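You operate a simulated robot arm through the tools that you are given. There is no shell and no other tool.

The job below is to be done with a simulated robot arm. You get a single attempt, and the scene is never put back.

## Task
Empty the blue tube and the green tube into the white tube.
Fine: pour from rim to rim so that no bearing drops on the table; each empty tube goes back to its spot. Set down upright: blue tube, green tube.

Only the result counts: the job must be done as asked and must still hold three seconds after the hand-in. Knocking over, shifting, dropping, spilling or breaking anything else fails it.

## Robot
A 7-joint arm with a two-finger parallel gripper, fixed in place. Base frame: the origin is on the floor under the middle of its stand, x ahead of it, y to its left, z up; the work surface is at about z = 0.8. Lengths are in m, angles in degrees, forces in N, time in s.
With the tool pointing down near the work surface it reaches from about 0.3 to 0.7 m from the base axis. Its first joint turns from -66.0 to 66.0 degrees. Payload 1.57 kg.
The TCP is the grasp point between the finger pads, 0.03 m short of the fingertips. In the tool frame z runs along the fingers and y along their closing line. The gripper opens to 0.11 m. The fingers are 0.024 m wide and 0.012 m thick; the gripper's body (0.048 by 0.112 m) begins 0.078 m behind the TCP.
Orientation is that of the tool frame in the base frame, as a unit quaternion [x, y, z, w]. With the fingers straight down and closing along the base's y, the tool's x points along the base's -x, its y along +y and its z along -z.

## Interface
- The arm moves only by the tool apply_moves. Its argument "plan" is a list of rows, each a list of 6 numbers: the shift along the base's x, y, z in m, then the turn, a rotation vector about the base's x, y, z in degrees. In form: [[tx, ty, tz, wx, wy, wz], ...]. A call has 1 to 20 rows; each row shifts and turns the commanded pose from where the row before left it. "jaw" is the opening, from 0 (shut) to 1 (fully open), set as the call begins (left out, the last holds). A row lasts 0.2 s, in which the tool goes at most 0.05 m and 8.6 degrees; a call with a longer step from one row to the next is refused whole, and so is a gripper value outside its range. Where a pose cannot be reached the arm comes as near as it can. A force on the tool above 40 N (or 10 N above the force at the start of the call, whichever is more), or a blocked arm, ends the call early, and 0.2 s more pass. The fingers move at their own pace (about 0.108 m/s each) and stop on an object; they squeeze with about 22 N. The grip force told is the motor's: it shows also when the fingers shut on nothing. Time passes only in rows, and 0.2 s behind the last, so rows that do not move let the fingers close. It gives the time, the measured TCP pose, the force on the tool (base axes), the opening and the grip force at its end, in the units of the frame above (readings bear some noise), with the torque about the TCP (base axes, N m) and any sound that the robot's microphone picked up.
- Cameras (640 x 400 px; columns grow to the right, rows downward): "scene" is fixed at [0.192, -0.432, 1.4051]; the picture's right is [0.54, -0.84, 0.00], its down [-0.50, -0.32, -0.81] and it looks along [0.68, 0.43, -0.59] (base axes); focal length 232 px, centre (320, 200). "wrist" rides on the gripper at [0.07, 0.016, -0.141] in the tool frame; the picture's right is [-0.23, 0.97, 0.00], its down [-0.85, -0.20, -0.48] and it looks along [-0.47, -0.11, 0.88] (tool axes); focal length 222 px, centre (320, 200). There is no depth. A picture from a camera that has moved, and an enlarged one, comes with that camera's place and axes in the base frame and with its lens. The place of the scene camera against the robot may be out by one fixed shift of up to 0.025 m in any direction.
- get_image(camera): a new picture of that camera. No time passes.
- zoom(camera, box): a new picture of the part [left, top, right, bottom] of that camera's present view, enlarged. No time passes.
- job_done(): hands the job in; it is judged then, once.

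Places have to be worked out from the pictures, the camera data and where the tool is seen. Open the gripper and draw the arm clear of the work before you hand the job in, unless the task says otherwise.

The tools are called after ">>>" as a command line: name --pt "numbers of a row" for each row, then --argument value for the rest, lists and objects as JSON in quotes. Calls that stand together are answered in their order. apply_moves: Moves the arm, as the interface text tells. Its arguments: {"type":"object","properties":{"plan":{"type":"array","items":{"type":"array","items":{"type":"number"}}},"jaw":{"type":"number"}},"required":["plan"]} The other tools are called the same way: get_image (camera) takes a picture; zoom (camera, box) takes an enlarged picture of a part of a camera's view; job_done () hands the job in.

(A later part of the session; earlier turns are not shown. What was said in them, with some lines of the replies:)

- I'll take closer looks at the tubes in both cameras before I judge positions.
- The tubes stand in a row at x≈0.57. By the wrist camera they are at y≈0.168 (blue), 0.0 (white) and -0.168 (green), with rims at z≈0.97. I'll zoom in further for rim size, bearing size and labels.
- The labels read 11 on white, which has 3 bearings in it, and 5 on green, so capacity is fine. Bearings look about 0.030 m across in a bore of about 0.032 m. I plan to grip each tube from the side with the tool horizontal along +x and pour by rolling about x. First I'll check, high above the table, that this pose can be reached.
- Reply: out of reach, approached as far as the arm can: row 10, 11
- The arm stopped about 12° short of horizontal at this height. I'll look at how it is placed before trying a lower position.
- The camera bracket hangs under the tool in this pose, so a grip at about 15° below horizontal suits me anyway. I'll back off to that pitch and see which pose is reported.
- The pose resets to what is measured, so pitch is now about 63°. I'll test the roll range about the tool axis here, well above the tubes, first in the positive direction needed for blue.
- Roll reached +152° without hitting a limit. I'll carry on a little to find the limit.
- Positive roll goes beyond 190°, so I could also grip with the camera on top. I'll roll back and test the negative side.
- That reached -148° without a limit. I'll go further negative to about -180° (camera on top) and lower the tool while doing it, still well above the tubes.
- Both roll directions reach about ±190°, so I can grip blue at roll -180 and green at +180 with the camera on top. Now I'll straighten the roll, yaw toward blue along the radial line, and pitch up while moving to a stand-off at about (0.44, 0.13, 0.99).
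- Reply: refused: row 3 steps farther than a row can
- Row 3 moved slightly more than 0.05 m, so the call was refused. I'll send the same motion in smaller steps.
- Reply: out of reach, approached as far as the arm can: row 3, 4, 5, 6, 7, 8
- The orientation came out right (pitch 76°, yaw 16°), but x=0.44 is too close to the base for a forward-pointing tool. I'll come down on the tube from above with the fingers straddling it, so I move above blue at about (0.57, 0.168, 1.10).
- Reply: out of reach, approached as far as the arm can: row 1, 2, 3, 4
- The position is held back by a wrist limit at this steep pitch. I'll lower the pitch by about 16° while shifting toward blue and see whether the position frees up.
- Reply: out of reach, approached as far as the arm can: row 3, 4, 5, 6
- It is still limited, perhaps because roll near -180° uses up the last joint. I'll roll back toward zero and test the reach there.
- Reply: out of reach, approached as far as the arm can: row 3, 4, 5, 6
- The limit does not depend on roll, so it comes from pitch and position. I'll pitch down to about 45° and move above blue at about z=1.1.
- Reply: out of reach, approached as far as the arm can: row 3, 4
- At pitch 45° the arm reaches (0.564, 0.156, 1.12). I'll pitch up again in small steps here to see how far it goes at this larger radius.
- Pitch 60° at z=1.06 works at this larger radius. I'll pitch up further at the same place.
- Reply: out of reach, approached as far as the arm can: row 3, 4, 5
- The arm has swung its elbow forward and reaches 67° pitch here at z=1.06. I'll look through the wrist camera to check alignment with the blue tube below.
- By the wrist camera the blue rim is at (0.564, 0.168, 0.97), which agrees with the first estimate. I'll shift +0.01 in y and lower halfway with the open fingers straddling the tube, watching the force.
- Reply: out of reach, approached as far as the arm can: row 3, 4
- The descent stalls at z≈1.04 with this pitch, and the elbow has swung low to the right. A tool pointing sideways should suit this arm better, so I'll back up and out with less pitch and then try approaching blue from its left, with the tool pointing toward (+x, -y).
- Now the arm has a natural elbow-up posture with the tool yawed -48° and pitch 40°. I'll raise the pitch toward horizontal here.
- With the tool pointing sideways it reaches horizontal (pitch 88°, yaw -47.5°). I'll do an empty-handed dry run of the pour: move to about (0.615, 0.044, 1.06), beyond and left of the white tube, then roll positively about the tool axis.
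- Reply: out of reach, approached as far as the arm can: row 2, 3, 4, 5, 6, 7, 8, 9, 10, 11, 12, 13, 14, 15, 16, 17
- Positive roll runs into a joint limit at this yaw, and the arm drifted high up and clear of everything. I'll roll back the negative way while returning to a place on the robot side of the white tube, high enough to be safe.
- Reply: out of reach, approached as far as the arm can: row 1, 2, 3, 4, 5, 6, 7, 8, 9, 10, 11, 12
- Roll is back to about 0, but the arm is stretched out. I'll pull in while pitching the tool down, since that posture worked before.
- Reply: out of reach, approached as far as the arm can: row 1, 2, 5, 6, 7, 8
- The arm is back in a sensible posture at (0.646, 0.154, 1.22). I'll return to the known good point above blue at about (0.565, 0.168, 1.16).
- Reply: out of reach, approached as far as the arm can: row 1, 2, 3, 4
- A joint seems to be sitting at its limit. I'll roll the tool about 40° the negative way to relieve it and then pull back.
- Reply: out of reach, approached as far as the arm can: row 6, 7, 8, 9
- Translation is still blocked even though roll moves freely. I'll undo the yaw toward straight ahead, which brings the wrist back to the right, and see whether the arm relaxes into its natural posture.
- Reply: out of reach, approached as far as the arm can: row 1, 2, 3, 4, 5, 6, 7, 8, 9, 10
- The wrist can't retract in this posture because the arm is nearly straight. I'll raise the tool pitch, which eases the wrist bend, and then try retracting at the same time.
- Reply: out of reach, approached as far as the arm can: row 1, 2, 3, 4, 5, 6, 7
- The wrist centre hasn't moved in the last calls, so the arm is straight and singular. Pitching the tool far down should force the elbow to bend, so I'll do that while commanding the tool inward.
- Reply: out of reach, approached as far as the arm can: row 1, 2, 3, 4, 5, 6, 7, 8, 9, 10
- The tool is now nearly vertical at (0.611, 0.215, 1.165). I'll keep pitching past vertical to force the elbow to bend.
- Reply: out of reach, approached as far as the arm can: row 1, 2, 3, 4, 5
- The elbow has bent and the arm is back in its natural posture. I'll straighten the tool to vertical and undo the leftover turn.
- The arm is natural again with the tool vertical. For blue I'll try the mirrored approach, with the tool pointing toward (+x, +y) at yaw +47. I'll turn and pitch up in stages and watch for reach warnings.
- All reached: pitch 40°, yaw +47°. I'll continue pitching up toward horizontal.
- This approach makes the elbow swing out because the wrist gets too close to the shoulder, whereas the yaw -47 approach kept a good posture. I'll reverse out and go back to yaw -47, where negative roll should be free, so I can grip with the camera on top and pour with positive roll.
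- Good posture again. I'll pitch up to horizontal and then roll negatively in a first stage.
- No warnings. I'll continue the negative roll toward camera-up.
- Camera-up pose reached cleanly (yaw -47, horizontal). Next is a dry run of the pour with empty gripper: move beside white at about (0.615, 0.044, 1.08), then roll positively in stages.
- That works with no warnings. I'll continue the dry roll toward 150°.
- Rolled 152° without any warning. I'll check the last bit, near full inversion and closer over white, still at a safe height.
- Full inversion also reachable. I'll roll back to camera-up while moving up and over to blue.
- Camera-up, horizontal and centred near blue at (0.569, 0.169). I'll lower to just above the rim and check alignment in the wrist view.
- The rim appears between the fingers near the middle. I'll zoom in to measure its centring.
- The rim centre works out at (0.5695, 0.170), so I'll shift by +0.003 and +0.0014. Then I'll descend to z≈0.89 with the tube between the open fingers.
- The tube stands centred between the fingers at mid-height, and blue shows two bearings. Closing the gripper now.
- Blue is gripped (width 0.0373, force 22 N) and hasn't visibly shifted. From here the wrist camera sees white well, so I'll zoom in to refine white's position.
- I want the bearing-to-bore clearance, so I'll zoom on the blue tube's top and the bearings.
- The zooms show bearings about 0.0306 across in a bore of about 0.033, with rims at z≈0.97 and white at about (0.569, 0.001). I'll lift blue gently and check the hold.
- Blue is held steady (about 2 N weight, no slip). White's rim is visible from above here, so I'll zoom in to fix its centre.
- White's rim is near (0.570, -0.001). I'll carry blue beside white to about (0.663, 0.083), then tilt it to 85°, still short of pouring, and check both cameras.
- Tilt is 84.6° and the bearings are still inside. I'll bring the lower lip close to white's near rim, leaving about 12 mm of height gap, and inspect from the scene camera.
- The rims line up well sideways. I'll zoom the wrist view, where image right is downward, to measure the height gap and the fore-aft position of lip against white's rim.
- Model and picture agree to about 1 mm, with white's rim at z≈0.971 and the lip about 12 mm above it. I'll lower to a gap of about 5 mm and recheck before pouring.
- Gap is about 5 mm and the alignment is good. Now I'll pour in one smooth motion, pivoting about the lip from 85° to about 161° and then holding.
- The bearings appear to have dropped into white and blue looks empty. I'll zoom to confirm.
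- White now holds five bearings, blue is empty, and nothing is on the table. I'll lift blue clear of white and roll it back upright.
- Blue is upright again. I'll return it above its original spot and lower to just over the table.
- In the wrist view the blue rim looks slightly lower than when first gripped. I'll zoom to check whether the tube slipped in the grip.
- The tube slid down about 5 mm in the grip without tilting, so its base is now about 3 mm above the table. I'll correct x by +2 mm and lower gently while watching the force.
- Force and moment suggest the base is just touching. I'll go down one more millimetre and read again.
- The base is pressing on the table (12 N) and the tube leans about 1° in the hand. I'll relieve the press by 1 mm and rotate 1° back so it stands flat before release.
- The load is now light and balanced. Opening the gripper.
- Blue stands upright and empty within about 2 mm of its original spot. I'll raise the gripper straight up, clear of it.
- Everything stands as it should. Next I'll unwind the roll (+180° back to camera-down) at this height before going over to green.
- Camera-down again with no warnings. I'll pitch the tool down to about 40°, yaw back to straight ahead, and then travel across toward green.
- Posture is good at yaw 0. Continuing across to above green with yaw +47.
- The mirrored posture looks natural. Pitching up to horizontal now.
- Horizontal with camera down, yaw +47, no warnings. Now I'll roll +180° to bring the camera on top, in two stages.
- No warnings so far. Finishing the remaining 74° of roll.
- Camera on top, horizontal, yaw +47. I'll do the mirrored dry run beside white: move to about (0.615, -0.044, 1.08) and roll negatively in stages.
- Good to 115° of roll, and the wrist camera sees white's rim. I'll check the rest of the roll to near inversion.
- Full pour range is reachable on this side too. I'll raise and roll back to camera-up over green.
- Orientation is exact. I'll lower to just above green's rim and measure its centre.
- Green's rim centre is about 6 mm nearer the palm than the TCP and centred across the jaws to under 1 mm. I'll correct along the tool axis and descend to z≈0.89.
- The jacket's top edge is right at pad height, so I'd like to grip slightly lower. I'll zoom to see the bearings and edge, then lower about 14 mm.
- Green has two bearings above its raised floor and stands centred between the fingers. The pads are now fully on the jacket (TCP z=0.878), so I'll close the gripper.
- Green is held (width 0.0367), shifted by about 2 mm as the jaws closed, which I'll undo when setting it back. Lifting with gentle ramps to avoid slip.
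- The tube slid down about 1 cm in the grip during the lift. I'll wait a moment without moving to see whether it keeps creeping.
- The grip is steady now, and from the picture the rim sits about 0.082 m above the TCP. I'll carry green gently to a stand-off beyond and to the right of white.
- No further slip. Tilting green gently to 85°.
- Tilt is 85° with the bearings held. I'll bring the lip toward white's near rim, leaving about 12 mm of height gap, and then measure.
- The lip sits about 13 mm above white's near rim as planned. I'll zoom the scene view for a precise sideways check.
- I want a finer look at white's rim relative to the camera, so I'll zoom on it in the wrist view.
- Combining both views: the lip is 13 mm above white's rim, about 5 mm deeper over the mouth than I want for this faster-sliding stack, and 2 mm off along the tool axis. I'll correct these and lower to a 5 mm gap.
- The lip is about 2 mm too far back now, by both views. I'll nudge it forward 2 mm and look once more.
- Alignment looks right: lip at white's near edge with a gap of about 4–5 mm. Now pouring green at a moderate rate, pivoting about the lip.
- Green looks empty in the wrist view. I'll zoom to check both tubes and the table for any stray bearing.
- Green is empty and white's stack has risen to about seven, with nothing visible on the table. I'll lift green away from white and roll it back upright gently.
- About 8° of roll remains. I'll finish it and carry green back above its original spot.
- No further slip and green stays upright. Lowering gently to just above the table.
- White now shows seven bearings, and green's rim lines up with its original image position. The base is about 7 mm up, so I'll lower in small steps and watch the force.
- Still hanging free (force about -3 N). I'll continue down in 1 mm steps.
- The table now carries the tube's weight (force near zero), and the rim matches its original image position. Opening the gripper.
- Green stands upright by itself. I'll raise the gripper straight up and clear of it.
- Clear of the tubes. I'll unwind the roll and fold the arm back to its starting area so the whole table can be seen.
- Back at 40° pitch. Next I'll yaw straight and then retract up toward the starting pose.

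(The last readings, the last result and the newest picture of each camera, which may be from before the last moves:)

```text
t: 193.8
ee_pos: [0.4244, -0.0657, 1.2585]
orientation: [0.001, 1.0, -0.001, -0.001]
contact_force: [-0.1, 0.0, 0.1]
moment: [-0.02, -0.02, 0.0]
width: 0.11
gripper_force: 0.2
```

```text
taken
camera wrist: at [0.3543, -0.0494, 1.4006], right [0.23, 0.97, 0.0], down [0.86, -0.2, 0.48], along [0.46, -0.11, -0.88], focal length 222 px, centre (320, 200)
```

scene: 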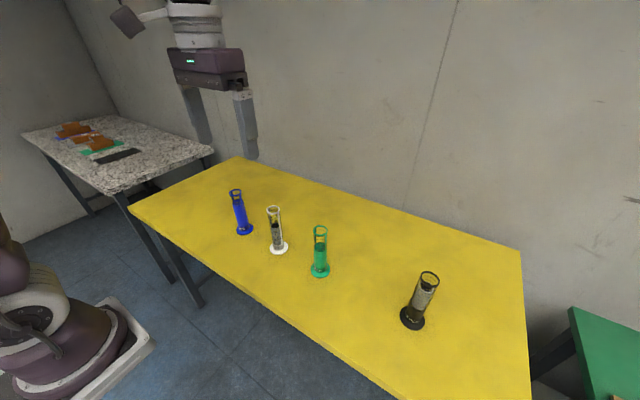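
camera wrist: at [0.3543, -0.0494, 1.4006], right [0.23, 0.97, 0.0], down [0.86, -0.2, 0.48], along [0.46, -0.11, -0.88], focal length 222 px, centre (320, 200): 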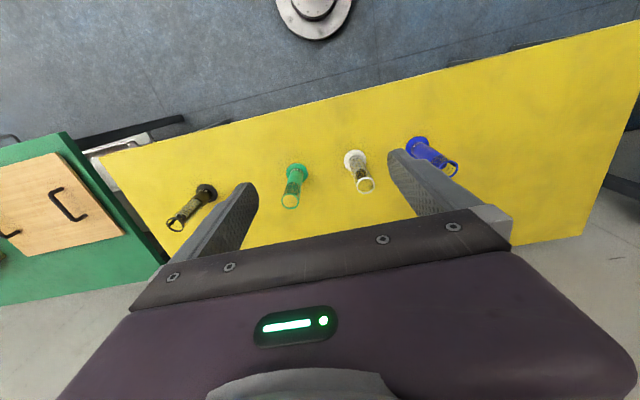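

The arm is back near its start and the table shows no stray bearings. I'll zoom to compare final positions and contents with the first pictures.

>>> zoom --camera "scene" --box '[210, 170, 350, 290]'

>>> zoom --camera "scene" --box '[222, 182, 262, 242]'

>>> zoom --camera "scene" --box '[258, 200, 298, 260]'

>>> zoom --camera "scene" --box '[300, 222, 340, 282]'

>>> zoom --camera "scene" --box '[360, 240, 480, 350]'

```text
3.33 times, centred on (280, 230) of scene
camera zoom: at [0.192, -0.432, 1.4051], right [0.54, -0.84, 0.0], down [-0.5, -0.32, -0.81], along [0.68, 0.43, -0.59], focal length 772 px, centre (453, 100)
```

zoom: 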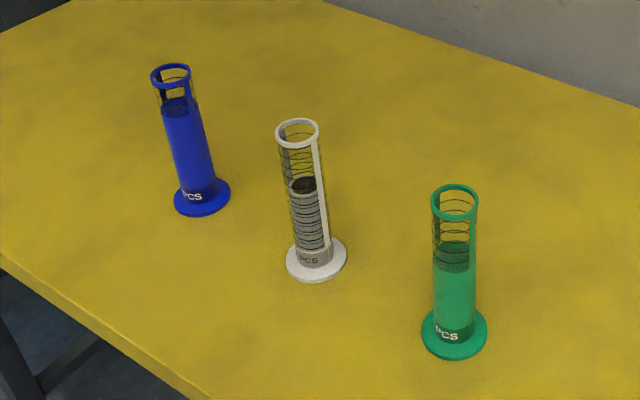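

```text
6.67 times, centred on (242, 212) of scene
camera zoom: at [0.192, -0.432, 1.4051], right [0.54, -0.84, 0.0], down [-0.5, -0.32, -0.81], along [0.68, 0.43, -0.59], focal length 1545 px, centre (840, 120)
```

zoom: 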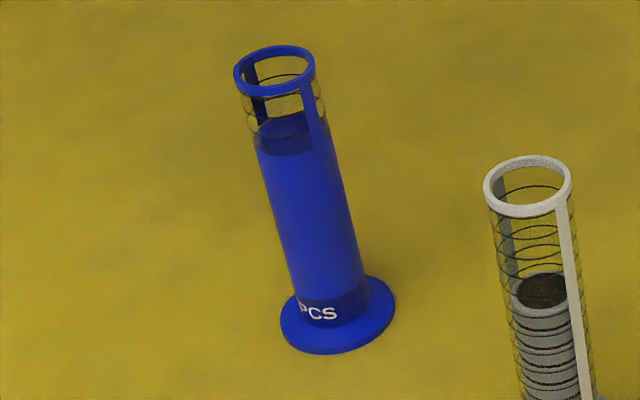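

```text
6.67 times, centred on (278, 230) of scene
camera zoom: at [0.192, -0.432, 1.4051], right [0.54, -0.84, 0.0], down [-0.5, -0.32, -0.81], along [0.68, 0.43, -0.59], focal length 1545 px, centre (600, 0)
```

zoom: 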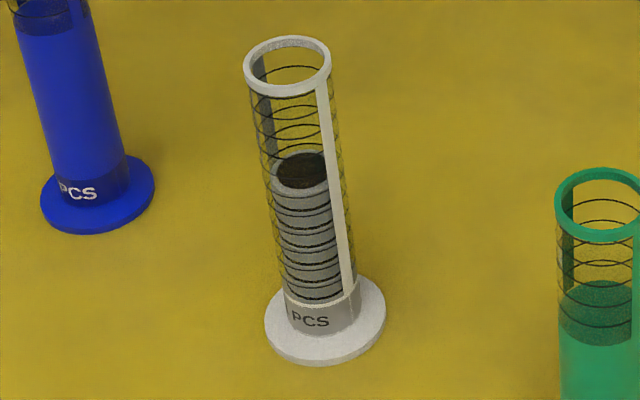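

```text
6.67 times, centred on (320, 252) of scene
camera zoom: at [0.192, -0.432, 1.4051], right [0.54, -0.84, 0.0], down [-0.5, -0.32, -0.81], along [0.68, 0.43, -0.59], focal length 1545 px, centre (320, -147)
```

zoom: 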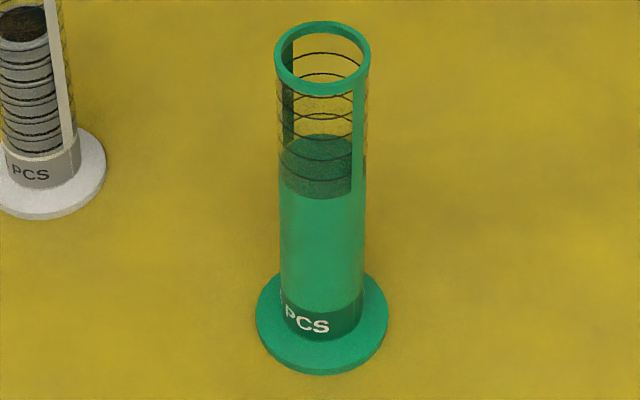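

```text
3.64 times, centred on (420, 295) of scene
camera zoom: at [0.192, -0.432, 1.4051], right [0.54, -0.84, 0.0], down [-0.5, -0.32, -0.81], along [0.68, 0.43, -0.59], focal length 843 px, centre (-44, -146)
```

zoom: 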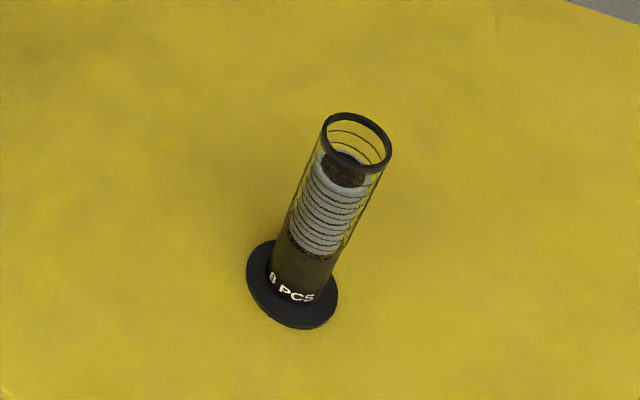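

White hasn't moved and now holds seven bearings stacked flat. Blue and green are empty, upright, and within about 2 mm of their original spots. Black is untouched and the table is clean. The gripper is open and the arm is clear, so I'm handing in the job.

>>> job_done

```text
The job is handed in.
```

The job is done and handed in: both the blue and green tubes are emptied into the white tube, and no bearing ended up on the table.

- **White tube:** it now holds seven bearings, up from three, stacked flat. It did not move.
- **Blue and green tubes:** both are empty and standing upright. Blue is about 2 mm from its original spot, green about 1 to 2 mm.
- **Black tube:** it is untouched.

Each tube slid down a little in the grip while being carried, about 5 mm for blue and 1 cm for green. I allowed for that when setting them down. The gripper is open and the arm is back near its starting pose, clear of the table.
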